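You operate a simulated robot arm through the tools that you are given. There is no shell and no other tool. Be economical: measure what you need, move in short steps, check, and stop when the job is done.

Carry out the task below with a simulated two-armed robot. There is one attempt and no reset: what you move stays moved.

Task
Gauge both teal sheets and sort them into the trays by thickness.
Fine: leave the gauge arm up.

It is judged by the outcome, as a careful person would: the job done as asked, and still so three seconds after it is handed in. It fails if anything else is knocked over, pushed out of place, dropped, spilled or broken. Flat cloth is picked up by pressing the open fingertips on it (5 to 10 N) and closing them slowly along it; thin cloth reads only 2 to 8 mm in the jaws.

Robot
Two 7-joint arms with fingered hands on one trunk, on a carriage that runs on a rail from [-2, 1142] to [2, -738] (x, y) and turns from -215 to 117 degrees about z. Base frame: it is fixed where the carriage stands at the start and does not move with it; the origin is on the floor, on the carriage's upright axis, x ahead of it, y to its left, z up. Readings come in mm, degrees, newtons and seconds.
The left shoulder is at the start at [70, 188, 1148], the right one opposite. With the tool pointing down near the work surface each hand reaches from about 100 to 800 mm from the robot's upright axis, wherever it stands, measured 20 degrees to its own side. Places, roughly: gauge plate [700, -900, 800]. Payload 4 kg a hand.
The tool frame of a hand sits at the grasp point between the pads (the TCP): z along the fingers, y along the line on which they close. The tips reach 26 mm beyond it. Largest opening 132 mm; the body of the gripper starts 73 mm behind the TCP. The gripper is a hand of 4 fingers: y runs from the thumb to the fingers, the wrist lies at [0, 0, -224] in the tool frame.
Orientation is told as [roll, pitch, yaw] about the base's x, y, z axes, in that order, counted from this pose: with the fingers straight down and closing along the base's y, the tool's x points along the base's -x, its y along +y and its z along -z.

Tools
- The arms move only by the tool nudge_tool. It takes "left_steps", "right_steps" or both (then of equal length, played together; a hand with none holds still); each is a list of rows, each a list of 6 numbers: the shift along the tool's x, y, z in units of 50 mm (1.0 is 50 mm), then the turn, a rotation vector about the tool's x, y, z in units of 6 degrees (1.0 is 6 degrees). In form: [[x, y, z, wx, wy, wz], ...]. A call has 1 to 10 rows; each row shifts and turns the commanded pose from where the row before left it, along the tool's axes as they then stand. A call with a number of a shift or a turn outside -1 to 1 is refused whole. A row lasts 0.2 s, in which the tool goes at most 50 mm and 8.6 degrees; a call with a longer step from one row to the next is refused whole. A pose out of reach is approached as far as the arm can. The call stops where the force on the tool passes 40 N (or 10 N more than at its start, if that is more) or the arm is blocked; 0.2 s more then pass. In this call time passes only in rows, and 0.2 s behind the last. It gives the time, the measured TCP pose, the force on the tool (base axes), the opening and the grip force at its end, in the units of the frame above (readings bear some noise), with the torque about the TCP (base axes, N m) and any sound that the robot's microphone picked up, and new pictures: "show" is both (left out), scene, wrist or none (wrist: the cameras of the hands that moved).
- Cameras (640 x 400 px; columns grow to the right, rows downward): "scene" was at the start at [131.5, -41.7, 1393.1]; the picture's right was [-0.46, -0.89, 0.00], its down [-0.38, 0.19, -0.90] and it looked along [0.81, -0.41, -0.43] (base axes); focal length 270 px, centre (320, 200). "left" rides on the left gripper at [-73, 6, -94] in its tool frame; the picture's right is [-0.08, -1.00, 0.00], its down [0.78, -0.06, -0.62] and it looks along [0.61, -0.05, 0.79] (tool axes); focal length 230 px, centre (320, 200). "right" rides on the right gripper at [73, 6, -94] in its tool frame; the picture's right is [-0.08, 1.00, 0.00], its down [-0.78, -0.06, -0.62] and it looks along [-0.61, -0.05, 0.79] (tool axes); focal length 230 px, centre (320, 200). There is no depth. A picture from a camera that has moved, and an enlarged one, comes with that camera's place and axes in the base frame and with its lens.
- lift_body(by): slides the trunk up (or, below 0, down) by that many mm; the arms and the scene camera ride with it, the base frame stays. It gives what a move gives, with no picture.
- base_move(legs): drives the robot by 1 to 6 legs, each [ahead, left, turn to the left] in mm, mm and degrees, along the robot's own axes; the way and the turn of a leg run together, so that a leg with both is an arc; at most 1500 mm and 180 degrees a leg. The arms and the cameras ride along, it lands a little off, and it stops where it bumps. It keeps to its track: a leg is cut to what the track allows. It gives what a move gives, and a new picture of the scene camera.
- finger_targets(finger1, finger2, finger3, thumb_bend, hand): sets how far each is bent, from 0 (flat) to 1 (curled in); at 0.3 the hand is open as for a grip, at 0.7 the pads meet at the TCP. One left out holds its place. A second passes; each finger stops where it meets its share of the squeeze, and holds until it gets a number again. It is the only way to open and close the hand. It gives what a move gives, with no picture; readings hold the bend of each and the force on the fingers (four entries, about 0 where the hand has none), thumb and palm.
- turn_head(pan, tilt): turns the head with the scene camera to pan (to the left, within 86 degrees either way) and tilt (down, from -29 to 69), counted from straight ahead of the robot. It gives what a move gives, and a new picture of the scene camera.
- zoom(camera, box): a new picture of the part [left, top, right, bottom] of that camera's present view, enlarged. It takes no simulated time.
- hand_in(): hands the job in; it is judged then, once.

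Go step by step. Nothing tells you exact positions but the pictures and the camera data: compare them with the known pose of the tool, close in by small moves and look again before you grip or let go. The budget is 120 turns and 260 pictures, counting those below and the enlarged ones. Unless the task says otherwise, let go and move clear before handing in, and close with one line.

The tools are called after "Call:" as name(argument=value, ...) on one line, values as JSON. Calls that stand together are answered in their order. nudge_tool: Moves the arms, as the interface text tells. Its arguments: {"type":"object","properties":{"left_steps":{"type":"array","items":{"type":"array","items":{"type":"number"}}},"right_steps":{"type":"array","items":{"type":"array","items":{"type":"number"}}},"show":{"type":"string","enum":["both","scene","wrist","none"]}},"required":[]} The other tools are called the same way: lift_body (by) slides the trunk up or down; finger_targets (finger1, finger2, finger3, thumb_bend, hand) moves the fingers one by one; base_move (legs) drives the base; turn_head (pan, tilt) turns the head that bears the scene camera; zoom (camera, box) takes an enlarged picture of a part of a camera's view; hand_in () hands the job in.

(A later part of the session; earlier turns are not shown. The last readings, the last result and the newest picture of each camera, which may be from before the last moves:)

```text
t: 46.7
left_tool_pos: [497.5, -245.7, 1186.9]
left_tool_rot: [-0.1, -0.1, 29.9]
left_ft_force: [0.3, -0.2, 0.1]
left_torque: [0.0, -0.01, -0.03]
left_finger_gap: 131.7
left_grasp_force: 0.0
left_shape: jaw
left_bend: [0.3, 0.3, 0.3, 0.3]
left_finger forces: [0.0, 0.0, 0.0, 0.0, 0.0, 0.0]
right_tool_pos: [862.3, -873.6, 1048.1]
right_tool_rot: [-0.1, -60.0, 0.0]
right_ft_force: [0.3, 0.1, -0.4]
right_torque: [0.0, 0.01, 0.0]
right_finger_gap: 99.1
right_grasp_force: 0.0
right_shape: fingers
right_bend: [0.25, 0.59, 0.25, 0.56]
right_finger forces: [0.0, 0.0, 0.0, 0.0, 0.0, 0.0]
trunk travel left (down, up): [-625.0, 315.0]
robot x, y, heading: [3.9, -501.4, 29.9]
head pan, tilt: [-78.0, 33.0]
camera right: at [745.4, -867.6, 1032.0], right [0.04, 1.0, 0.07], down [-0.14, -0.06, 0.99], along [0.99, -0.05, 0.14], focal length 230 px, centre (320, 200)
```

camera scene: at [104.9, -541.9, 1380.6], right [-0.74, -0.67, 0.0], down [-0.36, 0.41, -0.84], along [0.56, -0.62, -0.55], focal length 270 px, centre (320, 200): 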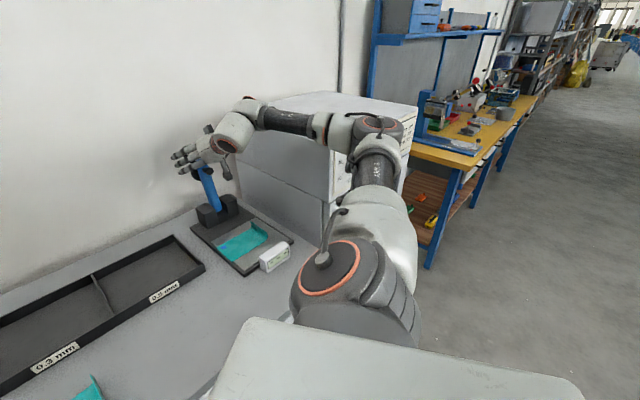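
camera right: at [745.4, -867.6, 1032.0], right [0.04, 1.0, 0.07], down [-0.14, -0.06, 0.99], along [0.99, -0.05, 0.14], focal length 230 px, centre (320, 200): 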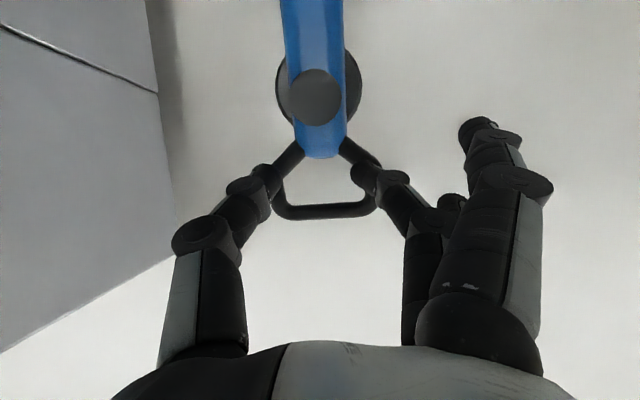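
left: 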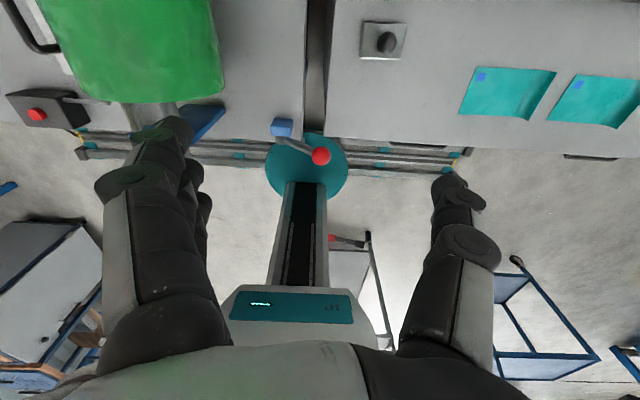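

Call:
nudge_tool(right_steps=[[-0.1, 0, 0.173, 0, 0, 0], [-0.06, 0, 0.1, 0, 0, 0]], show="wrist")

Call:
zoom(camera="scene", box=[160, 120, 320, 290])

```text
t: 47.3
left_tool_pos: [495.2, -246.2, 1190.2]
left_tool_rot: [-0.1, -0.2, 29.9]
left_ft_force: [0.2, -0.3, -0.3]
left_torque: [-0.01, 0.02, 0.0]
left_finger_gap: 131.9
left_grasp_force: 0.1
left_shape: jaw
left_bend: [0.3, 0.3, 0.3, 0.3]
left_finger forces: [0.0, 0.0, 0.0, 0.0, 0.1, 0.1]
right_tool_pos: [875.3, -874.2, 1050.6]
right_tool_rot: [-0.1, -60.2, 0.0]
right_ft_force: [-15.6, -1.7, 4.5]
right_torque: [0.12, 0.15, -0.21]
right_finger_gap: 99.9
right_grasp_force: 8.4
right_shape: fingers
right_bend: [0.25, 0.62, 0.25, 0.56]
right_finger forces: [0.1, 7.7, 0.0, 0.1, 9.5, 0.0]
trunk travel left (down, up): [-625.0, 315.0]
robot x, y, heading: [2.9, -503.1, 30.1]
head pan, tilt: [-78.0, 33.0]
camera right: at [758.5, -868.7, 1034.1], right [0.04, 1.0, 0.07], down [-0.14, -0.06, 0.99], along [0.99, -0.05, 0.14], focal length 230 px, centre (320, 200)
```

right: 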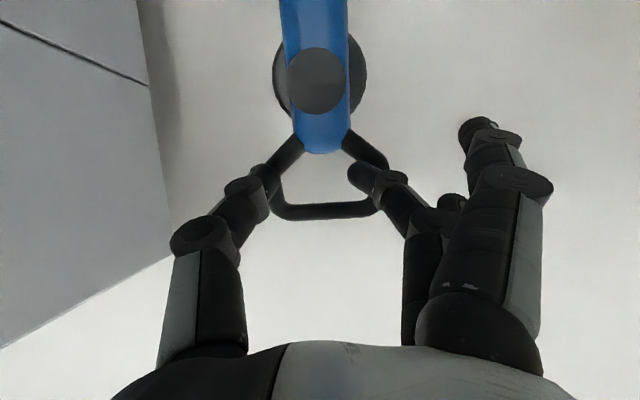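

```text
2.35 times, centred on (240, 205) of scene
camera zoom: at [100.2, -542.7, 1381.1], right [-0.74, -0.67, 0.0], down [-0.36, 0.41, -0.84], along [0.56, -0.62, -0.54], focal length 636 px, centre (508, 188)
```

zoom: 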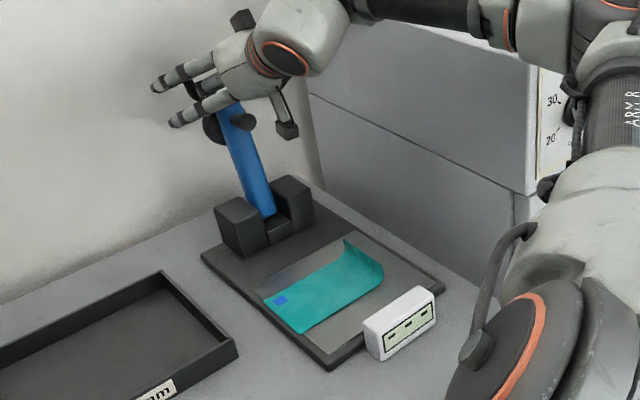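

The arm is back at its rear rest. I'll withdraw along the same line and turn the hand down again.

Call:
nudge_tool(right_steps=[[0.23, 0, -0.4, 0, 0, 0], [0.46, 0, -0.79, 0, 0, 0], [0.46, 0, -0.79, 0, 0, 0], [0.46, 0, -0.79, 0, 0, 0], [0.2, 0, -0.35, 0, 0, 0]], show="wrist")

Call:
finger_targets(hand="right", finger1=0.3, finger2=0.3, finger3=0.3, thumb_bend=0.3)

Call:
nudge_tool(right_steps=[[0, 0, 0, 0, 1, 0], [0, 0, 0, 0, 1, 0], [0, 0, 0, 0, 1, 0], [0, 0, 0, 0, 1, 0], [0, 0, 0, 0, 1, 0], [0, 0, 0, 0, 1, 0], [0, 0, 0, 0, 1, 0], [0, 0, 0, 0, 1, 0], [0, 0, 0, 0, 1, 0], [0, 0, 0, 0, 1, 0]], show="both")

```text
t: 48.5
left_tool_pos: [497.4, -246.8, 1189.6]
left_tool_rot: [0.0, -0.1, 29.9]
left_ft_force: [0.2, -0.1, 0.1]
left_torque: [-0.02, 0.01, -0.03]
left_finger_gap: 132.0
left_grasp_force: 0.0
left_shape: jaw
left_bend: [0.3, 0.3, 0.3, 0.3]
left_finger forces: [0.1, 0.0, 0.0, 0.0, 0.0, 0.1]
right_tool_pos: [696.5, -872.1, 1044.8]
right_tool_rot: [0.0, -59.9, 0.0]
right_ft_force: [-0.5, -0.2, -0.1]
right_torque: [0.01, -0.07, 0.01]
right_finger_gap: 99.0
right_grasp_force: 0.1
right_shape: fingers
right_bend: [0.25, 0.59, 0.25, 0.56]
right_finger forces: [0.1, 0.1, 0.1, 0.0, 0.0, 0.0]
trunk travel left (down, up): [-625.0, 315.0]
robot x, y, heading: [1.2, -502.8, 30.1]
head pan, tilt: [-78.0, 33.0]
camera right: at [579.8, -867.3, 1028.8], right [0.04, 1.0, 0.07], down [-0.14, -0.06, 0.99], along [0.99, -0.05, 0.14], focal length 230 px, centre (320, 200)
```

right: 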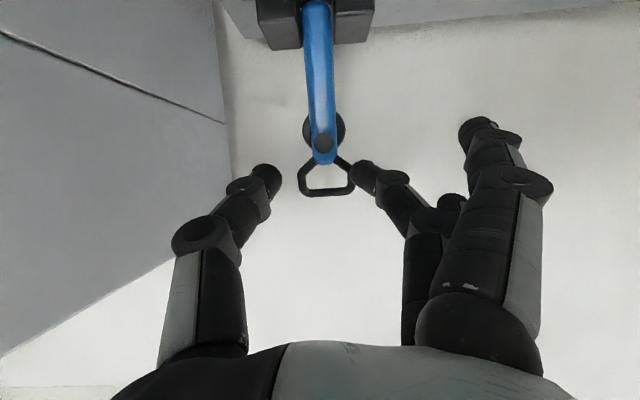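

```text
t: 49.5
left_tool_pos: [497.1, -246.0, 1189.1]
left_tool_rot: [0.0, 0.0, 29.9]
left_ft_force: [-0.3, -0.3, 0.0]
left_torque: [0.0, 0.03, 0.03]
left_finger_gap: 131.8
left_grasp_force: 0.1
left_shape: jaw
left_bend: [0.3, 0.3, 0.3, 0.3]
left_finger forces: [0.1, 0.0, 0.0, 0.0, 0.0, 0.1]
right_tool_pos: [696.6, -872.2, 1046.1]
right_tool_rot: [-0.1, -60.0, 0.0]
right_ft_force: [-0.3, 0.5, 0.0]
right_torque: [0.03, 0.03, -0.01]
right_finger_gap: 136.3
right_grasp_force: 0.1
right_shape: fingers
right_bend: [0.3, 0.3, 0.3, 0.3]
right_finger forces: [0.0, 0.0, 0.1, 0.0, 0.1, 0.1]
trunk travel left (down, up): [-625.0, 315.0]
robot x, y, heading: [3.5, -496.2, 30.2]
head pan, tilt: [-78.0, 33.0]
```

```text
t: 51.7
left_tool_pos: [498.8, -244.8, 1187.9]
left_tool_rot: [0.0, -0.1, 29.9]
left_ft_force: [-0.6, 0.8, -0.2]
left_torque: [-0.02, 0.03, 0.02]
left_finger_gap: 132.0
left_grasp_force: 0.0
left_shape: jaw
left_bend: [0.3, 0.3, 0.3, 0.3]
left_finger forces: [0.0, 0.1, 0.0, 0.1, 0.1, 0.1]
right_tool_pos: [698.2, -871.7, 1045.9]
right_tool_rot: [-0.1, 0.0, -0.1]
right_ft_force: [0.9, -0.8, 0.1]
right_torque: [-0.01, 0.02, 0.01]
right_finger_gap: 136.2
right_grasp_force: 0.1
right_shape: fingers
right_bend: [0.3, 0.3, 0.3, 0.3]
right_finger forces: [0.0, 0.0, 0.0, 0.0, 0.1, 0.1]
trunk travel left (down, up): [-625.0, 315.0]
robot x, y, heading: [0.1, -502.5, 29.9]
head pan, tilt: [-78.0, 33.0]
camera scene: at [104.1, -541.9, 1380.7], right [-0.74, -0.67, 0.0], down [-0.36, 0.41, -0.84], along [0.56, -0.62, -0.54], focal length 270 px, centre (320, 200)
camera right: at [624.8, -867.1, 1140.2], right [0.08, 1.0, 0.0], down [0.79, -0.06, 0.62], along [0.61, -0.05, -0.79], focal length 230 px, centre (320, 200)
```

scene: 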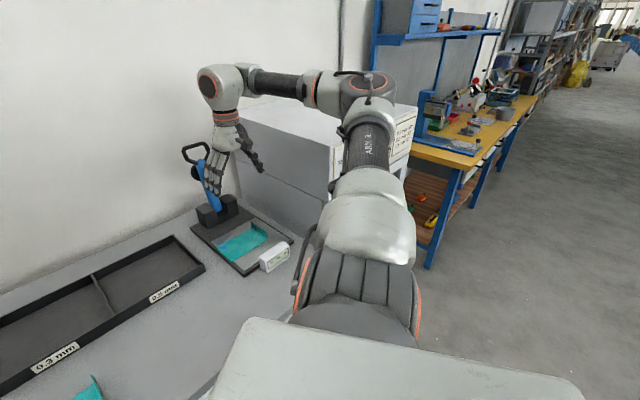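
right: 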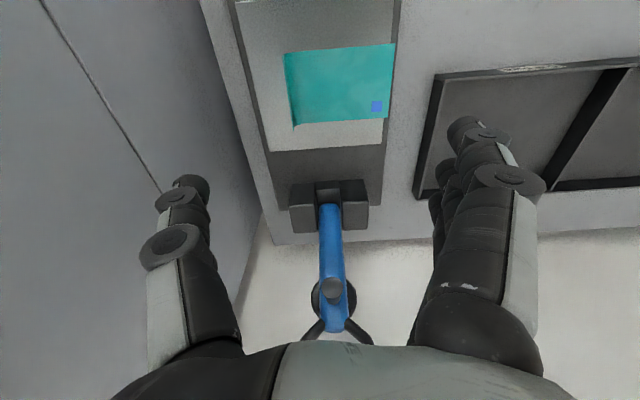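

Both the arm rest and sheet look right; the curl is at y≈-909, x≈650–735. I'll go back down over it with the hand partly closed for oven clearance.

Call:
finger_targets(hand="right", finger1=0.45, finger2=0.45, finger3=0.45, thumb_bend=0.45)

Call:
nudge_tool(right_steps=[[0.05, -0.38, 0.6, 0, 0, 0], [0.05, -0.38, 0.6, 0, 0, 0], [0, 0, 0.9, 0, 0, 0], [0, 0, 0.9, 0, 0, 0], [0, 0, 0.5, 0, 0, 0]], show="wrist")

```text
t: 52.7
left_tool_pos: [498.4, -245.5, 1189.7]
left_tool_rot: [0.1, 0.0, 29.8]
left_ft_force: [-0.8, -0.2, 1.4]
left_torque: [-0.03, 0.01, 0.0]
left_finger_gap: 131.8
left_grasp_force: 0.1
left_shape: jaw
left_bend: [0.3, 0.3, 0.3, 0.3]
left_finger forces: [0.0, 0.0, 0.1, 0.0, 0.0, 0.0]
right_tool_pos: [696.8, -872.7, 1046.6]
right_tool_rot: [0.0, -0.1, 0.0]
right_ft_force: [0.5, -0.3, 0.4]
right_torque: [0.03, -0.02, 0.02]
right_finger_gap: 87.8
right_grasp_force: 0.0
right_shape: fingers
right_bend: [0.45, 0.45, 0.45, 0.45]
right_finger forces: [0.0, 0.0, 0.0, 0.0, 0.0, 0.1]
trunk travel left (down, up): [-625.0, 315.0]
robot x, y, heading: [-0.1, -498.6, 29.9]
head pan, tilt: [-78.0, 33.0]
```

```text
t: 53.9
left_tool_pos: [498.0, -245.5, 1187.6]
left_tool_rot: [-0.1, 0.0, 29.9]
left_ft_force: [-0.9, 0.4, 0.7]
left_torque: [-0.02, 0.02, 0.03]
left_finger_gap: 131.8
left_grasp_force: 0.0
left_shape: jaw
left_bend: [0.3, 0.3, 0.3, 0.3]
left_finger forces: [0.0, 0.1, 0.0, 0.0, 0.0, 0.0]
right_tool_pos: [692.7, -910.1, 872.7]
right_tool_rot: [0.0, 0.0, -0.1]
right_ft_force: [0.4, 0.1, -0.8]
right_torque: [-0.01, -0.01, 0.01]
right_finger_gap: 87.7
right_grasp_force: 0.0
right_shape: fingers
right_bend: [0.45, 0.45, 0.45, 0.45]
right_finger forces: [0.0, 0.0, 0.1, 0.0, 0.0, 0.0]
trunk travel left (down, up): [-625.0, 315.0]
robot x, y, heading: [0.3, -502.9, 29.8]
head pan, tilt: [-78.0, 33.0]
camera right: at [619.3, -904.9, 967.1], right [0.08, 1.0, 0.0], down [0.78, -0.06, 0.62], along [0.61, -0.05, -0.79], focal length 230 px, centre (320, 200)
```

right: 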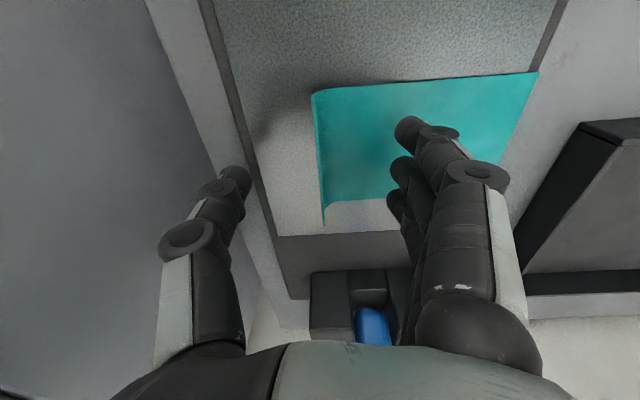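

The curl is centred between thumb and fingers. I'll lower to z≈850 and close.

Call:
nudge_tool(right_steps=[[0, 0, 0.25, 0, 0, 0], [0, 0, 0.2, 0, 0, 0]], show="none")

Call:
finger_targets(hand="right", finger1=0.7, finger2=0.7, finger3=0.7, thumb_bend=0.7)

Call:
zoom(camera="right", box=[160, 50, 640, 350])

```text
t: 54.5
left_tool_pos: [496.9, -245.5, 1189.0]
left_tool_rot: [-0.2, -0.1, 30.0]
left_ft_force: [-0.2, 0.0, -0.4]
left_torque: [0.0, -0.03, 0.02]
left_finger_gap: 131.9
left_grasp_force: 0.1
left_shape: jaw
left_bend: [0.3, 0.3, 0.3, 0.3]
left_finger forces: [0.1, 0.0, 0.0, 0.0, 0.0, 0.0]
right_tool_pos: [692.4, -909.3, 852.9]
right_tool_rot: [-0.1, -0.2, -0.1]
right_ft_force: [1.2, -0.1, 5.3]
right_torque: [0.27, -0.02, -0.08]
right_finger_gap: 87.8
right_grasp_force: 2.8
right_shape: fingers
right_bend: [0.45, 0.45, 0.45, 0.45]
right_finger forces: [3.0, 1.5, 0.5, 0.0, 0.0, 0.1]
trunk travel left (down, up): [-625.0, 315.0]
robot x, y, heading: [2.4, -499.8, 29.9]
head pan, tilt: [-78.0, 33.0]
```

```text
t: 55.5
left_tool_pos: [497.7, -245.9, 1189.3]
left_tool_rot: [0.0, 0.1, 29.9]
left_ft_force: [-0.1, -0.1, 0.6]
left_torque: [-0.01, 0.02, 0.0]
left_finger_gap: 132.1
left_grasp_force: 0.0
left_shape: jaw
left_bend: [0.3, 0.3, 0.3, 0.3]
left_finger forces: [0.1, 0.0, 0.0, 0.0, 0.0, 0.0]
right_tool_pos: [692.6, -909.9, 851.0]
right_tool_rot: [-0.1, 0.1, -0.1]
right_ft_force: [-0.1, 0.1, 0.9]
right_torque: [0.04, 0.01, 0.0]
right_finger_gap: 16.1
right_grasp_force: 1.5
right_shape: fingers
right_bend: [0.69, 0.69, 0.69, 0.69]
right_finger forces: [0.7, 0.6, 0.6, 0.0, 1.7, 0.0]
trunk travel left (down, up): [-625.0, 315.0]
robot x, y, heading: [0.1, -500.1, 29.7]
head pan, tilt: [-78.0, 33.0]
```

```text
1.33 times, centred on (400, 200) of right
camera zoom: at [619.8, -904.8, 944.4], right [0.08, 1.0, 0.0], down [0.78, -0.06, 0.62], along [0.62, -0.05, -0.79], focal length 307 px, centre (213, 200)
```

zoom: 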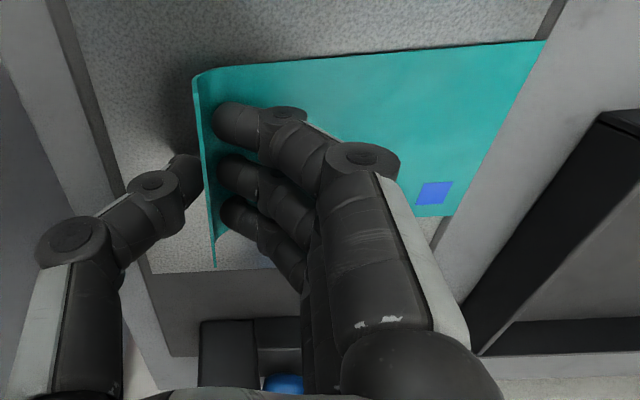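

Pinched. I'll tighten and lift straight up.

Call:
finger_targets(hand="right", finger1=0.8, finger2=0.8, finger3=0.8, thumb_bend=0.78)

Call:
nudge_tool(right_steps=[[0, 0, -0.3, 0, 0, 0], [0, 0.1, -0.8, 0, 0, 0], [0, 0.3, -0.8, 0, 0, 0], [0, 0.3, -0.8, 0, 0, 0]], show="both")

```text
t: 56.5
left_tool_pos: [497.9, -245.8, 1190.0]
left_tool_rot: [0.1, 0.0, 29.9]
left_ft_force: [-0.6, 0.6, 0.0]
left_torque: [0.0, 0.0, 0.0]
left_finger_gap: 131.8
left_grasp_force: 0.1
left_shape: jaw
left_bend: [0.3, 0.3, 0.3, 0.3]
left_finger forces: [0.0, 0.1, 0.0, 0.0, 0.1, 0.0]
right_tool_pos: [692.9, -909.9, 849.5]
right_tool_rot: [-0.1, 0.0, -0.1]
right_ft_force: [0.0, 0.5, -0.6]
right_torque: [0.04, -0.01, 0.05]
right_finger_gap: 13.2
right_grasp_force: 18.1
right_shape: fingers
right_bend: [0.77, 0.77, 0.77, 0.71]
right_finger forces: [6.2, 6.1, 6.3, 0.0, 18.1, 0.0]
trunk travel left (down, up): [-625.0, 315.0]
robot x, y, heading: [1.5, -504.0, 30.0]
head pan, tilt: [-78.0, 33.0]
```

```text
t: 57.5
left_tool_pos: [496.0, -244.4, 1189.8]
left_tool_rot: [-0.1, -0.1, 29.9]
left_ft_force: [1.1, -0.6, 0.0]
left_torque: [0.0, -0.03, -0.01]
left_finger_gap: 131.9
left_grasp_force: 0.1
left_shape: jaw
left_bend: [0.3, 0.3, 0.3, 0.3]
left_finger forces: [0.1, 0.0, 0.0, 0.1, 0.0, 0.1]
right_tool_pos: [689.5, -875.4, 983.4]
right_tool_rot: [-0.1, 0.0, 0.1]
right_ft_force: [0.5, 0.1, 0.6]
right_torque: [-0.01, -0.01, 0.02]
right_finger_gap: 13.1
right_grasp_force: 17.8
right_shape: fingers
right_bend: [0.77, 0.77, 0.77, 0.7]
right_finger forces: [6.1, 6.0, 6.1, 0.0, 18.1, 0.1]
trunk travel left (down, up): [-625.0, 315.0]
robot x, y, heading: [0.5, -501.9, 29.8]
head pan, tilt: [-78.0, 33.0]
camera scene: at [102.3, -541.2, 1380.8], right [-0.74, -0.67, 0.0], down [-0.36, 0.4, -0.84], along [0.56, -0.62, -0.54], focal length 270 px, centre (320, 200)
camera right: at [616.9, -870.2, 1078.1], right [0.08, 1.0, 0.0], down [0.78, -0.06, 0.62], along [0.62, -0.05, -0.79], focal length 230 px, centre (320, 200)
```

scene: 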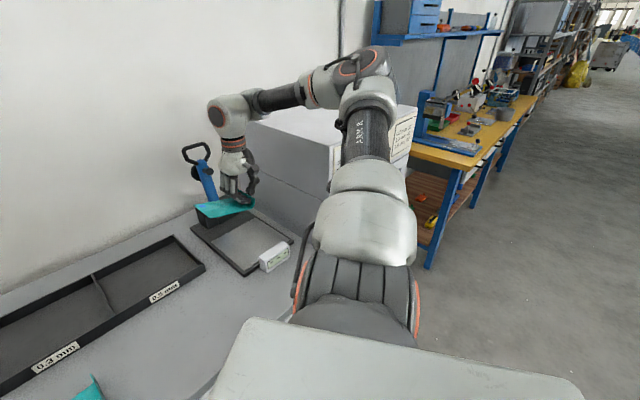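
right: 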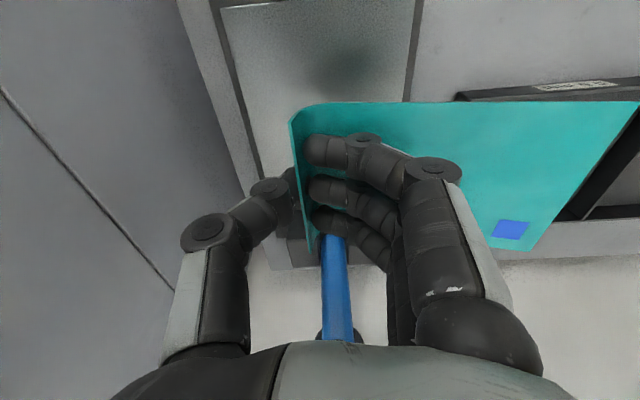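

Sheet B is held securely. The 0.3 cell is centred near (785,-400) and reachable from here, so I'll carry the sheet over with TCP at (785,-462).

Call:
nudge_tool(right_steps=[[-0.19, 0.826, 0, 0, 0, 0], [-0.19, 0.826, 0, 0, 0, 0], [-0.19, 0.826, 0, 0, 0, 0], [-0.19, 0.826, 0, 0, 0, 0], [-0.19, 0.826, 0, 0, 0, 0], [-0.19, 0.826, 0, 0, 0, 0], [-0.19, 0.826, 0, 0, 0, 0], [-0.19, 0.826, 0, 0, 0, 0], [-0.19, 0.826, 0, 0, 0, 0], [-0.19, 0.826, 0, 0, 0, 0]], show="wrist")

Call:
turn_head(pan=-28, tilt=42)

```text
t: 59.7
left_tool_pos: [498.7, -245.8, 1189.0]
left_tool_rot: [0.0, 0.1, 29.9]
left_ft_force: [0.3, -0.4, -0.2]
left_torque: [0.01, 0.03, 0.0]
left_finger_gap: 131.8
left_grasp_force: 0.1
left_shape: jaw
left_bend: [0.3, 0.3, 0.3, 0.3]
left_finger forces: [0.0, 0.0, 0.0, 0.0, 0.0, 0.0]
right_tool_pos: [784.5, -468.9, 986.8]
right_tool_rot: [0.0, 0.0, -0.1]
right_ft_force: [-0.6, 0.7, -0.8]
right_torque: [-0.02, 0.02, 0.01]
right_finger_gap: 13.0
right_grasp_force: 17.6
right_shape: fingers
right_bend: [0.78, 0.78, 0.78, 0.7]
right_finger forces: [5.9, 5.8, 5.7, 0.1, 17.5, 0.0]
right hand out of reach, approached as far as the arm can: row 10
trunk travel left (down, up): [-625.0, 315.0]
robot x, y, heading: [3.0, -500.7, 30.2]
head pan, tilt: [-78.0, 33.0]
camera right: at [711.8, -463.2, 1079.7], right [0.08, 1.0, 0.0], down [0.78, -0.06, 0.62], along [0.62, -0.05, -0.79], focal length 230 px, centre (320, 200)
```

right: 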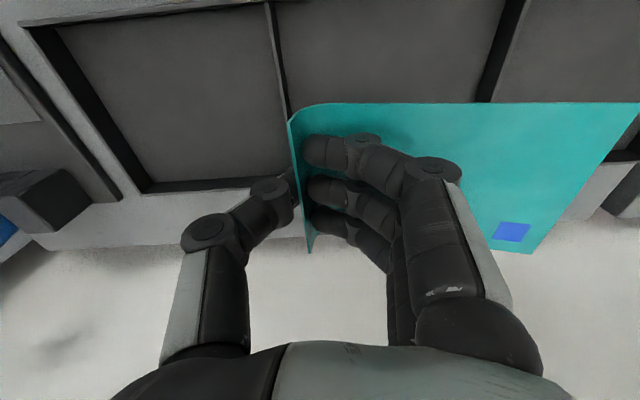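

```text
t: 60.9
left_tool_pos: [497.2, -246.0, 1188.5]
left_tool_rot: [0.0, 0.1, 30.0]
left_ft_force: [-0.1, -0.4, -0.8]
left_torque: [-0.01, 0.03, 0.0]
left_finger_gap: 131.9
left_grasp_force: 0.0
left_shape: jaw
left_bend: [0.3, 0.3, 0.3, 0.3]
left_finger forces: [0.1, 0.1, 0.0, 0.1, 0.0, 0.0]
right_tool_pos: [782.6, -469.6, 985.8]
right_tool_rot: [0.0, -0.2, -0.1]
right_ft_force: [0.1, 0.4, 0.7]
right_torque: [-0.03, -0.05, 0.0]
right_finger_gap: 13.0
right_grasp_force: 16.9
right_shape: fingers
right_bend: [0.78, 0.78, 0.78, 0.7]
right_finger forces: [5.7, 5.8, 5.7, 0.0, 17.4, 0.0]
trunk travel left (down, up): [-625.0, 315.0]
robot x, y, heading: [3.5, -505.7, 29.9]
head pan, tilt: [-28.0, 42.0]
camera scene: at [127.4, -473.5, 1367.2], right [0.03, -1.0, 0.0], down [-0.67, -0.02, -0.74], along [0.74, 0.02, -0.67], focal length 270 px, centre (320, 200)
```

scene: 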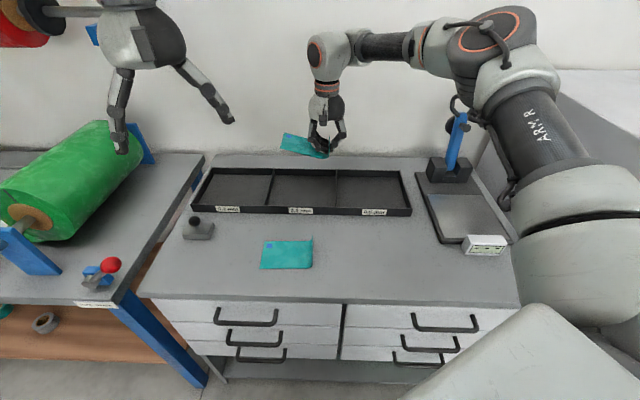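

The reach is at its limit here, so I'll shift the base 60 mm along the bench toward the cell (y -510 to -301) and then re-place the hand.

Call:
base_move(legs=[[30, 52, 0]])

```text
t: 61.8
left_tool_pos: [497.7, -188.6, 1189.1]
left_tool_rot: [0.1, -0.1, 29.8]
left_ft_force: [1.2, 0.2, 0.2]
left_torque: [-0.02, -0.03, 0.02]
left_finger_gap: 132.3
left_grasp_force: 0.1
left_shape: jaw
left_bend: [0.3, 0.3, 0.3, 0.3]
left_finger forces: [0.0, 0.0, 0.0, 0.0, 0.0, 0.1]
right_tool_pos: [783.0, -413.4, 985.9]
right_tool_rot: [0.1, -0.1, -0.2]
right_ft_force: [0.1, 0.2, -1.0]
right_torque: [0.02, 0.02, 0.01]
right_finger_gap: 12.9
right_grasp_force: 17.8
right_shape: fingers
right_bend: [0.78, 0.78, 0.78, 0.7]
right_finger forces: [5.8, 5.8, 5.9, 0.0, 17.5, 0.0]
trunk travel left (down, up): [-625.0, 315.0]
robot x, y, heading: [1.8, -442.8, 30.2]
head pan, tilt: [-28.0, 42.0]
camera scene: at [127.6, -416.7, 1367.2], right [0.03, -1.0, 0.0], down [-0.67, -0.02, -0.74], along [0.74, 0.02, -0.67], focal length 270 px, centre (320, 200)
```

scene: 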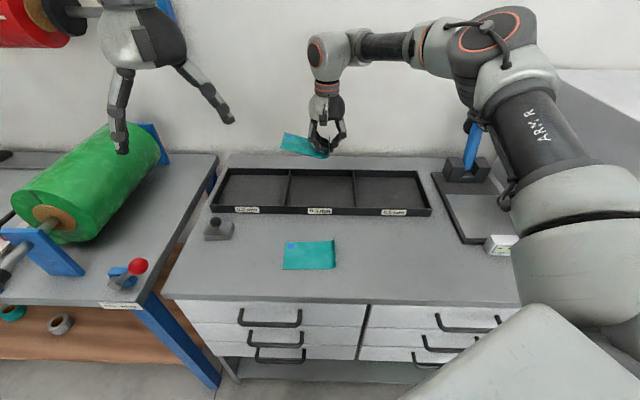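

Now I'll move the hand to y≈-458 and lower toward the tray.

Call:
nudge_tool(right_steps=[[0, -0.9, 0, 0, 0, 0], [0, 0, 0.7, 0, 0, 0], [0, 0, 0.7, 0, 0, 0], [0, 0, 0.5, 0, 0, 0]], show="both")

Call:
zoom(camera="scene", box=[240, 110, 440, 230])

```text
t: 62.8
left_tool_pos: [498.0, -190.7, 1189.3]
left_tool_rot: [0.0, 0.0, 29.8]
left_ft_force: [-0.4, -0.7, 1.0]
left_torque: [0.01, -0.02, -0.01]
left_finger_gap: 132.0
left_grasp_force: 0.1
left_shape: jaw
left_bend: [0.3, 0.3, 0.3, 0.3]
left_finger forces: [0.1, 0.0, 0.0, 0.0, 0.1, 0.0]
right_tool_pos: [780.8, -457.8, 890.3]
right_tool_rot: [0.1, -0.1, -0.2]
right_ft_force: [0.0, -0.3, -0.4]
right_torque: [-0.04, -0.01, 0.0]
right_finger_gap: 13.6
right_grasp_force: 17.4
right_shape: fingers
right_bend: [0.78, 0.78, 0.78, 0.7]
right_finger forces: [5.7, 5.6, 5.7, 0.0, 17.4, 0.1]
trunk travel left (down, up): [-625.0, 315.0]
robot x, y, heading: [0.2, -446.3, 29.7]
head pan, tilt: [-28.0, 42.0]
camera scene: at [127.8, -416.6, 1367.2], right [0.03, -1.0, 0.0], down [-0.67, -0.02, -0.74], along [0.74, 0.02, -0.67], focal length 270 px, centre (320, 200)
camera right: at [709.1, -453.6, 983.4], right [0.08, 1.0, 0.0], down [0.78, -0.07, 0.62], along [0.62, -0.05, -0.79], focal length 230 px, centre (320, 200)
```

scene: 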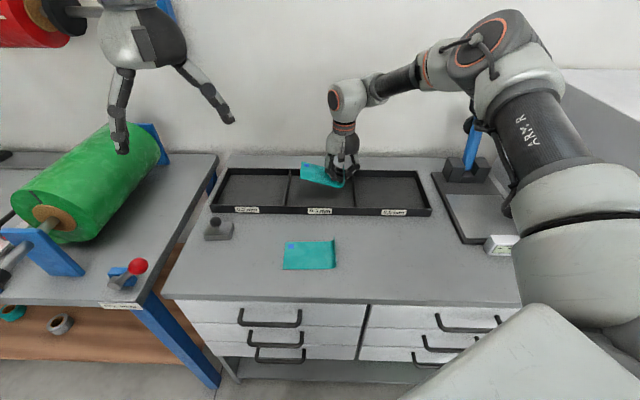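
right: 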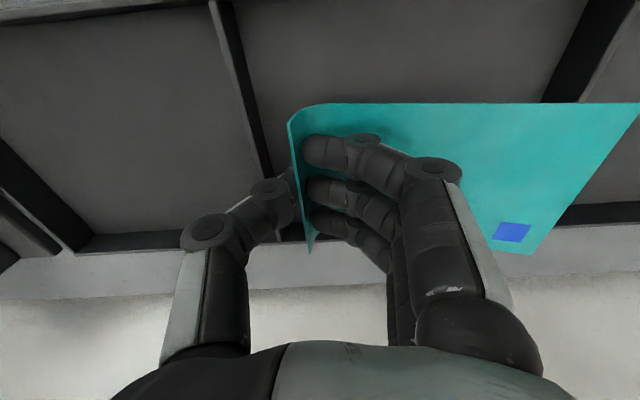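

```text
3.20 times, centred on (340, 170) of scene
camera zoom: at [127.8, -416.6, 1367.2], right [0.03, -1.0, 0.0], down [-0.67, -0.02, -0.74], along [0.74, 0.02, -0.67], focal length 865 px, centre (256, 296)
```

zoom: 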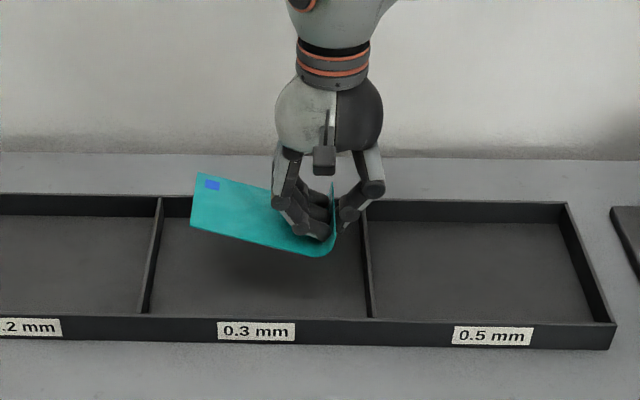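

The sheet is well inside the 0.3 cell outline. I'll lower to just above the floor.

Call:
nudge_tool(right_steps=[[0, 0, 0.4, 0, 0, 0], [0, 0, 0.2, 0, 0, 0], [0, 0, 0.12, 0, 0, 0]], show="wrist")

Call:
zoom(camera="scene", box=[240, 110, 440, 230])

```text
t: 63.6
left_tool_pos: [498.7, -187.9, 1188.6]
left_tool_rot: [0.1, 0.0, 29.9]
left_ft_force: [-0.3, -0.3, 0.8]
left_torque: [0.02, 0.02, -0.05]
left_finger_gap: 132.0
left_grasp_force: 0.1
left_shape: jaw
left_bend: [0.3, 0.3, 0.3, 0.3]
left_finger forces: [0.0, 0.1, 0.0, 0.0, 0.1, 0.0]
right_tool_pos: [775.2, -464.3, 861.6]
right_tool_rot: [0.0, -0.1, -0.2]
right_ft_force: [-0.4, -0.4, -0.8]
right_torque: [-0.03, 0.01, 0.02]
right_finger_gap: 13.1
right_grasp_force: 17.3
right_shape: fingers
right_bend: [0.78, 0.78, 0.78, 0.7]
right_finger forces: [5.9, 5.7, 5.9, 0.1, 17.3, 0.0]
right hand out of reach, approached as far as the arm can: row 1, 2, 3
trunk travel left (down, up): [-625.0, 315.0]
robot x, y, heading: [-0.5, -441.3, 29.8]
head pan, tilt: [-28.0, 42.0]
camera right: at [701.7, -459.2, 955.5], right [0.08, 1.0, 0.0], down [0.78, -0.06, 0.62], along [0.62, -0.05, -0.79], focal length 230 px, centre (320, 200)
```

right: 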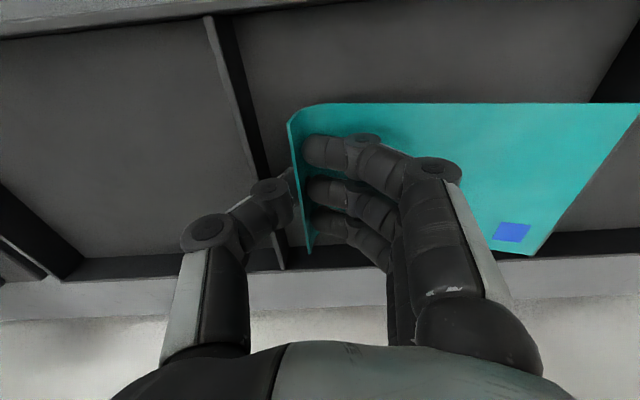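

```text
3.20 times, centred on (340, 170) of scene
camera zoom: at [127.5, -414.7, 1367.2], right [0.03, -1.0, 0.0], down [-0.67, -0.02, -0.74], along [0.74, 0.02, -0.67], focal length 865 px, centre (256, 296)
```

zoom: 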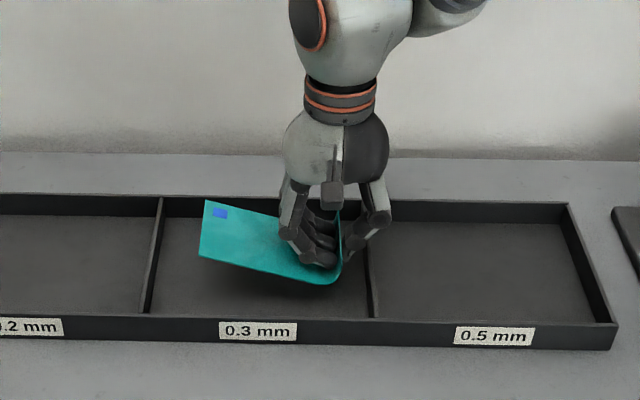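

The arm is at its reach limit, so I'll lower the trunk 13 mm instead to set the sheet down.

Call:
lift_body(by=-13)

Call:
zoom(camera="scene", box=[240, 110, 440, 230])

```text
t: 64.2
left_tool_pos: [498.2, -187.8, 1175.2]
left_tool_rot: [0.0, -0.1, 29.8]
left_ft_force: [-0.2, -0.1, -0.2]
left_torque: [0.0, 0.0, 0.0]
left_finger_gap: 131.7
left_grasp_force: 0.0
left_shape: jaw
left_bend: [0.3, 0.3, 0.3, 0.3]
left_finger forces: [0.0, 0.0, 0.0, 0.1, 0.0, 0.0]
right_tool_pos: [775.2, -464.1, 848.1]
right_tool_rot: [0.2, -0.2, -0.2]
right_ft_force: [-0.4, -0.8, -0.3]
right_torque: [0.0, -0.02, 0.0]
right_finger_gap: 13.4
right_grasp_force: 17.4
right_shape: fingers
right_bend: [0.78, 0.78, 0.78, 0.7]
right_finger forces: [5.8, 5.6, 5.8, 0.0, 17.3, 0.0]
trunk travel left (down, up): [-612.0, 328.0]
robot x, y, heading: [0.6, -442.7, 29.8]
head pan, tilt: [-28.0, 42.0]
```

```text
3.20 times, centred on (340, 170) of scene
camera zoom: at [127.4, -415.0, 1354.1], right [0.03, -1.0, 0.0], down [-0.67, -0.02, -0.74], along [0.74, 0.02, -0.67], focal length 865 px, centre (256, 296)
```

zoom: 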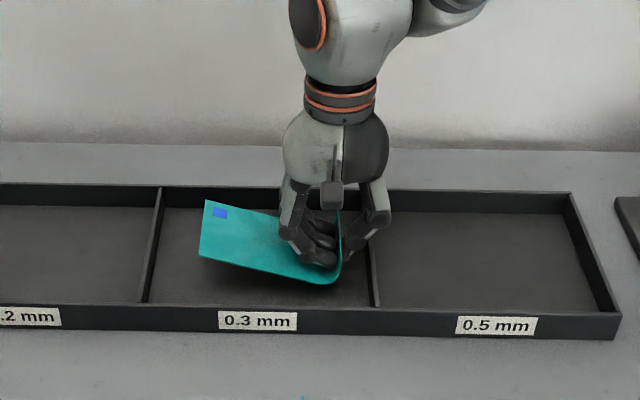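

Now I open partway to release it.

Call:
finger_targets(hand="right", finger1=0.66, finger2=0.66, finger3=0.66, thumb_bend=0.6)

Call:
zoom(camera="scene", box=[240, 110, 440, 230])

```text
t: 65.2
left_tool_pos: [496.8, -187.4, 1175.9]
left_tool_rot: [0.0, -0.1, 29.9]
left_ft_force: [-0.2, 0.3, -0.9]
left_torque: [0.01, -0.01, 0.04]
left_finger_gap: 131.8
left_grasp_force: 0.0
left_shape: jaw
left_bend: [0.3, 0.3, 0.3, 0.3]
left_finger forces: [0.0, 0.1, 0.0, 0.0, 0.1, 0.0]
right_tool_pos: [775.4, -464.7, 848.6]
right_tool_rot: [0.1, -0.2, -0.2]
right_ft_force: [0.1, 0.2, 0.0]
right_torque: [-0.02, -0.01, -0.01]
right_finger_gap: 30.2
right_grasp_force: 0.1
right_shape: fingers
right_bend: [0.66, 0.66, 0.66, 0.6]
right_finger forces: [0.0, 0.0, 0.0, 0.0, 0.1, 0.1]
trunk travel left (down, up): [-612.0, 328.0]
robot x, y, heading: [-1.0, -440.9, 29.7]
head pan, tilt: [-28.0, 42.0]
```

```text
3.20 times, centred on (340, 170) of scene
camera zoom: at [127.4, -415.0, 1354.2], right [0.03, -1.0, 0.0], down [-0.67, -0.02, -0.74], along [0.74, 0.02, -0.67], focal length 865 px, centre (256, 296)
```

zoom: 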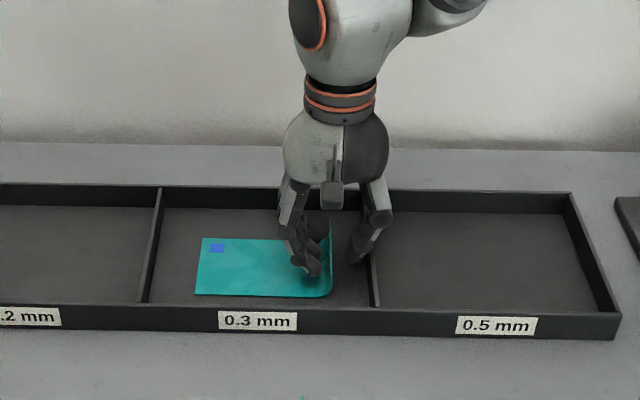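

Sheet B rests flat in the 0.3 cell. I'll lift away and move over sheet A's curl, near (548,-437).

Call:
nudge_tool(right_steps=[[0, 0, -0.5, 0, 0, 0], [0, 0, -0.9, 0, 0, 0], [0, 0, -0.9, 0, 0, 0], [0.8, 0.1, 0, 0, 0, 0], [0.9, 0.1, 0, 0, 0, 0], [0.9, 0.1, 0.2, 0, 0, 0], [0.9, 0.1, 0.3, 0, 0, 0], [0.9, 0.1, 0.3, 0, 0, 0]], show="both")

Call:
finger_targets(hand="right", finger1=0.4, finger2=0.4, finger3=0.4, thumb_bend=0.4)

```text
t: 67.0
left_tool_pos: [498.5, -187.5, 1175.6]
left_tool_rot: [-0.1, 0.0, 29.8]
left_ft_force: [-0.2, -0.2, 0.0]
left_torque: [-0.02, 0.0, 0.01]
left_finger_gap: 131.8
left_grasp_force: 0.1
left_shape: jaw
left_bend: [0.3, 0.3, 0.3, 0.3]
left_finger forces: [0.0, 0.0, 0.1, 0.1, 0.0, 0.0]
right_tool_pos: [553.5, -438.3, 925.7]
right_tool_rot: [0.1, -0.2, -0.3]
right_ft_force: [-0.2, 0.5, -0.5]
right_torque: [-0.02, -0.02, 0.04]
right_finger_gap: 30.2
right_grasp_force: 0.0
right_shape: fingers
right_bend: [0.66, 0.66, 0.66, 0.6]
right_finger forces: [0.1, 0.1, 0.1, 0.1, 0.0, 0.0]
trunk travel left (down, up): [-612.0, 328.0]
robot x, y, heading: [0.0, -442.8, 30.0]
head pan, tilt: [-28.0, 42.0]
camera scene: at [126.7, -414.7, 1354.3], right [0.03, -1.0, 0.0], down [-0.67, -0.02, -0.74], along [0.74, 0.02, -0.67], focal length 270 px, centre (320, 200)
camera right: at [480.5, -433.6, 1018.8], right [0.08, 1.0, 0.0], down [0.78, -0.07, 0.62], along [0.62, -0.05, -0.79], focal length 230 px, centre (320, 200)
```

scene: 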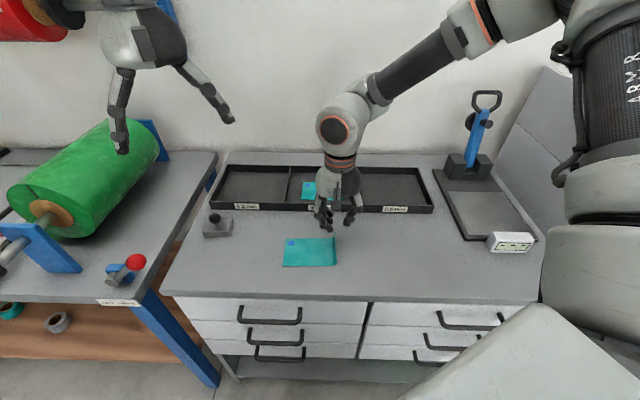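
right: 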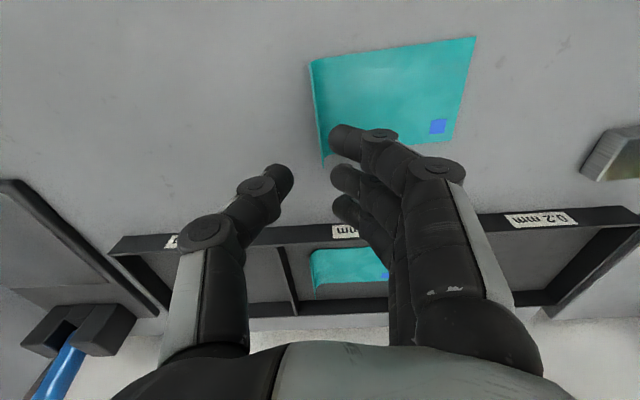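

```text
t: 68.0
left_tool_pos: [498.1, -188.1, 1175.6]
left_tool_rot: [0.1, 0.0, 29.8]
left_ft_force: [-0.1, 0.0, -0.7]
left_torque: [-0.04, -0.02, -0.01]
left_finger_gap: 131.9
left_grasp_force: 0.1
left_shape: jaw
left_bend: [0.3, 0.3, 0.3, 0.3]
left_finger forces: [0.0, 0.1, 0.0, 0.1, 0.0, 0.0]
right_tool_pos: [553.9, -438.0, 924.6]
right_tool_rot: [0.2, -0.2, -0.2]
right_ft_force: [-0.4, -0.2, -0.4]
right_torque: [0.01, -0.02, 0.01]
right_finger_gap: 103.0
right_grasp_force: 0.1
right_shape: fingers
right_bend: [0.4, 0.4, 0.4, 0.4]
right_finger forces: [0.0, 0.1, 0.0, 0.0, 0.0, 0.0]
trunk travel left (down, up): [-612.0, 328.0]
robot x, y, heading: [-0.3, -443.3, 29.8]
head pan, tilt: [-28.0, 42.0]
```

Sheet A's curl is at (548,-440). I'll lower to z≈839 and close on it.

Call:
nudge_tool(right_steps=[[0.12, -0.04, 0.7, 0, 0, 0], [0, 0, 0.6, 0, 0, 0], [0, 0, 0.38, 0, 0, 0]], show="wrist")

Call:
finger_targets(hand="right", finger1=0.7, finger2=0.7, finger3=0.7, thumb_bend=0.7)

Call:
zoom(camera="right", box=[160, 50, 640, 350])

```text
t: 68.8
left_tool_pos: [498.4, -187.7, 1175.2]
left_tool_rot: [0.1, 0.0, 29.8]
left_ft_force: [0.4, 0.3, -0.2]
left_torque: [-0.02, 0.02, 0.04]
left_finger_gap: 132.0
left_grasp_force: 0.0
left_shape: jaw
left_bend: [0.3, 0.3, 0.3, 0.3]
left_finger forces: [0.0, 0.1, 0.0, 0.1, 0.0, 0.0]
right_tool_pos: [548.1, -437.2, 837.0]
right_tool_rot: [0.2, -0.2, -0.2]
right_ft_force: [0.3, -0.5, 0.8]
right_torque: [-0.02, 0.02, 0.01]
right_finger_gap: 103.0
right_grasp_force: 0.1
right_shape: fingers
right_bend: [0.4, 0.4, 0.4, 0.4]
right_finger forces: [0.0, 0.0, 0.1, 0.0, 0.0, 0.1]
trunk travel left (down, up): [-612.0, 328.0]
robot x, y, heading: [2.3, -439.9, 29.7]
head pan, tilt: [-28.0, 42.0]
camera right: at [475.6, -433.9, 931.8], right [0.08, 1.0, 0.0], down [0.78, -0.07, 0.62], along [0.62, -0.05, -0.79], focal length 230 px, centre (320, 200)
```

right: 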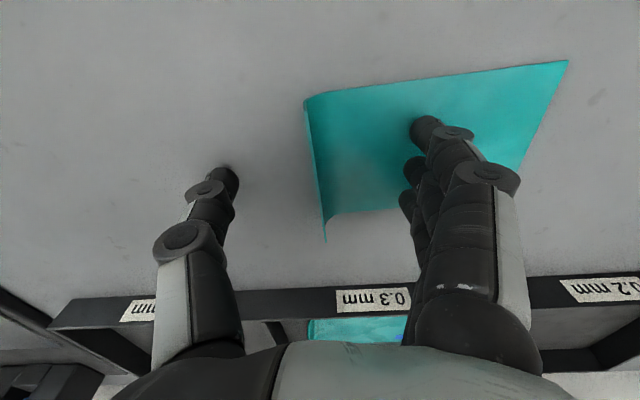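

```text
t: 69.8
left_tool_pos: [498.3, -187.0, 1175.1]
left_tool_rot: [0.0, 0.1, 29.8]
left_ft_force: [-0.4, 0.0, -0.2]
left_torque: [0.04, 0.03, 0.0]
left_finger_gap: 132.0
left_grasp_force: 0.1
left_shape: jaw
left_bend: [0.3, 0.3, 0.3, 0.3]
left_finger forces: [0.0, 0.0, 0.0, 0.0, 0.1, 0.0]
right_tool_pos: [548.6, -439.1, 838.2]
right_tool_rot: [0.0, -0.2, -0.1]
right_ft_force: [0.3, -0.1, -0.8]
right_torque: [0.0, -0.01, -0.01]
right_finger_gap: 15.0
right_grasp_force: 0.5
right_shape: fingers
right_bend: [0.7, 0.69, 0.69, 0.69]
right_finger forces: [0.2, 0.4, 0.3, 0.0, 0.8, 0.0]
trunk travel left (down, up): [-612.0, 328.0]
robot x, y, heading: [-2.9, -444.4, 29.9]
head pan, tilt: [-28.0, 42.0]
```

```text
1.33 times, centred on (400, 200) of right
camera zoom: at [475.4, -434.0, 932.1], right [0.08, 1.0, 0.0], down [0.78, -0.06, 0.62], along [0.62, -0.05, -0.79], focal length 307 px, centre (213, 200)
```

zoom: 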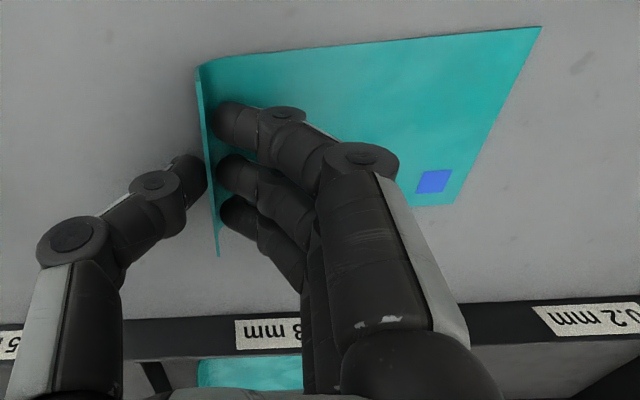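

The curl is caught. I'll tighten, lift, restore the trunk height and return the base to the gauge position.

Call:
finger_targets(hand="right", finger1=0.8, finger2=0.8, finger3=0.8, thumb_bend=0.78)

Call:
nudge_tool(right_steps=[[0, 0, -0.3, 0, 0, 0], [0, 0, -0.9, 0, 0, 0], [0, 0, -0.9, 0, 0, 0], [0, 0, -0.9, 0, 0, 0]], show="wrist")

Call:
lift_body(by=13)

Call:
base_move(legs=[[-30, -52, 0]])

```text
t: 70.8
left_tool_pos: [497.7, -187.2, 1176.2]
left_tool_rot: [0.0, 0.0, 29.8]
left_ft_force: [0.6, -1.3, -1.3]
left_torque: [0.04, -0.01, -0.02]
left_finger_gap: 131.9
left_grasp_force: 0.0
left_shape: jaw
left_bend: [0.3, 0.3, 0.3, 0.3]
left_finger forces: [0.0, 0.0, 0.1, 0.1, 0.0, 0.0]
right_tool_pos: [548.6, -438.8, 838.6]
right_tool_rot: [0.0, -0.2, -0.2]
right_ft_force: [0.1, 1.0, -1.1]
right_torque: [-0.01, -0.01, 0.0]
right_finger_gap: 12.8
right_grasp_force: 18.4
right_shape: fingers
right_bend: [0.77, 0.77, 0.77, 0.72]
right_finger forces: [6.1, 5.9, 6.1, 0.0, 18.2, 0.0]
trunk travel left (down, up): [-612.0, 328.0]
robot x, y, heading: [1.5, -442.9, 29.8]
head pan, tilt: [-28.0, 42.0]
```

```text
t: 71.8
left_tool_pos: [497.5, -188.3, 1176.7]
left_tool_rot: [-0.1, -0.1, 29.8]
left_ft_force: [0.5, 0.2, -0.9]
left_torque: [-0.01, 0.02, 0.01]
left_finger_gap: 131.8
left_grasp_force: 0.0
left_shape: jaw
left_bend: [0.3, 0.3, 0.3, 0.3]
left_finger forces: [0.0, 0.0, 0.1, 0.0, 0.0, 0.0]
right_tool_pos: [548.1, -441.2, 991.3]
right_tool_rot: [0.0, -0.2, -0.3]
right_ft_force: [-0.3, 0.4, -0.1]
right_torque: [-0.01, -0.03, -0.01]
right_finger_gap: 12.9
right_grasp_force: 18.2
right_shape: fingers
right_bend: [0.77, 0.77, 0.77, 0.72]
right_finger forces: [6.1, 5.8, 6.1, 0.0, 18.0, 0.0]
trunk travel left (down, up): [-612.0, 328.0]
robot x, y, heading: [-0.2, -443.0, 29.9]
head pan, tilt: [-28.0, 42.0]
camera right: at [475.5, -435.9, 1084.8], right [0.08, 1.0, 0.0], down [0.78, -0.06, 0.62], along [0.62, -0.05, -0.79], focal length 230 px, centre (320, 200)
```

right: 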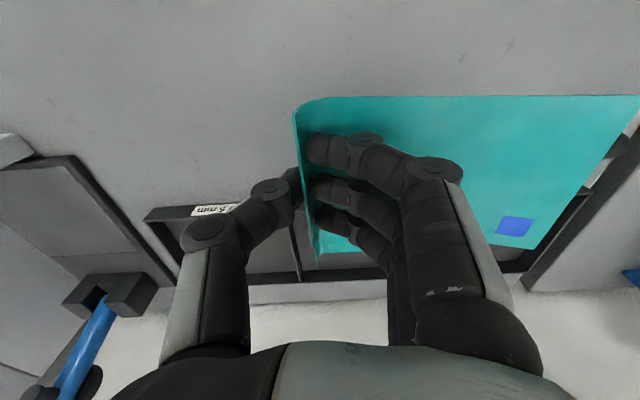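

```text
t: 72.4
left_tool_pos: [497.2, -188.2, 1188.8]
left_tool_rot: [0.0, 0.1, 29.7]
left_ft_force: [-0.3, 0.8, -0.8]
left_torque: [0.01, 0.02, -0.02]
left_finger_gap: 132.1
left_grasp_force: 0.1
left_shape: jaw
left_bend: [0.3, 0.3, 0.3, 0.3]
left_finger forces: [0.0, 0.0, 0.1, 0.0, 0.0, 0.1]
right_tool_pos: [549.4, -441.3, 1004.2]
right_tool_rot: [0.1, -0.2, -0.3]
right_ft_force: [-0.4, -0.4, 0.2]
right_torque: [-0.03, -0.02, -0.03]
right_finger_gap: 13.0
right_grasp_force: 17.9
right_shape: fingers
right_bend: [0.77, 0.77, 0.77, 0.72]
right_finger forces: [6.0, 5.7, 6.1, 0.0, 18.0, 0.0]
trunk travel left (down, up): [-625.0, 315.0]
robot x, y, heading: [0.9, -444.1, 30.0]
head pan, tilt: [-28.0, 42.0]
```

```text
t: 73.4
left_tool_pos: [498.4, -244.7, 1187.2]
left_tool_rot: [-0.2, 0.0, 29.8]
left_ft_force: [-0.1, -0.4, 0.0]
left_torque: [0.0, 0.01, -0.02]
left_finger_gap: 132.1
left_grasp_force: 0.1
left_shape: jaw
left_bend: [0.3, 0.3, 0.3, 0.3]
left_finger forces: [0.0, 0.1, 0.1, 0.1, 0.0, 0.1]
right_tool_pos: [548.0, -497.4, 1003.3]
right_tool_rot: [0.0, -0.2, -0.2]
right_ft_force: [0.4, -0.3, 0.5]
right_torque: [-0.06, 0.0, 0.01]
right_finger_gap: 13.1
right_grasp_force: 17.9
right_shape: fingers
right_bend: [0.77, 0.77, 0.77, 0.72]
right_finger forces: [6.1, 5.9, 6.2, 0.0, 18.1, 0.1]
trunk travel left (down, up): [-625.0, 315.0]
robot x, y, heading: [2.7, -501.2, 29.8]
head pan, tilt: [-28.0, 42.0]
camera scene: at [127.2, -471.0, 1367.1], right [0.03, -1.0, 0.0], down [-0.67, -0.02, -0.74], along [0.74, 0.02, -0.67], focal length 270 px, centre (320, 200)
```

scene: 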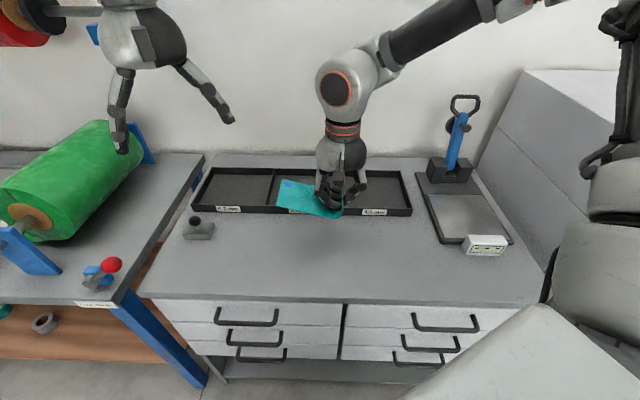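

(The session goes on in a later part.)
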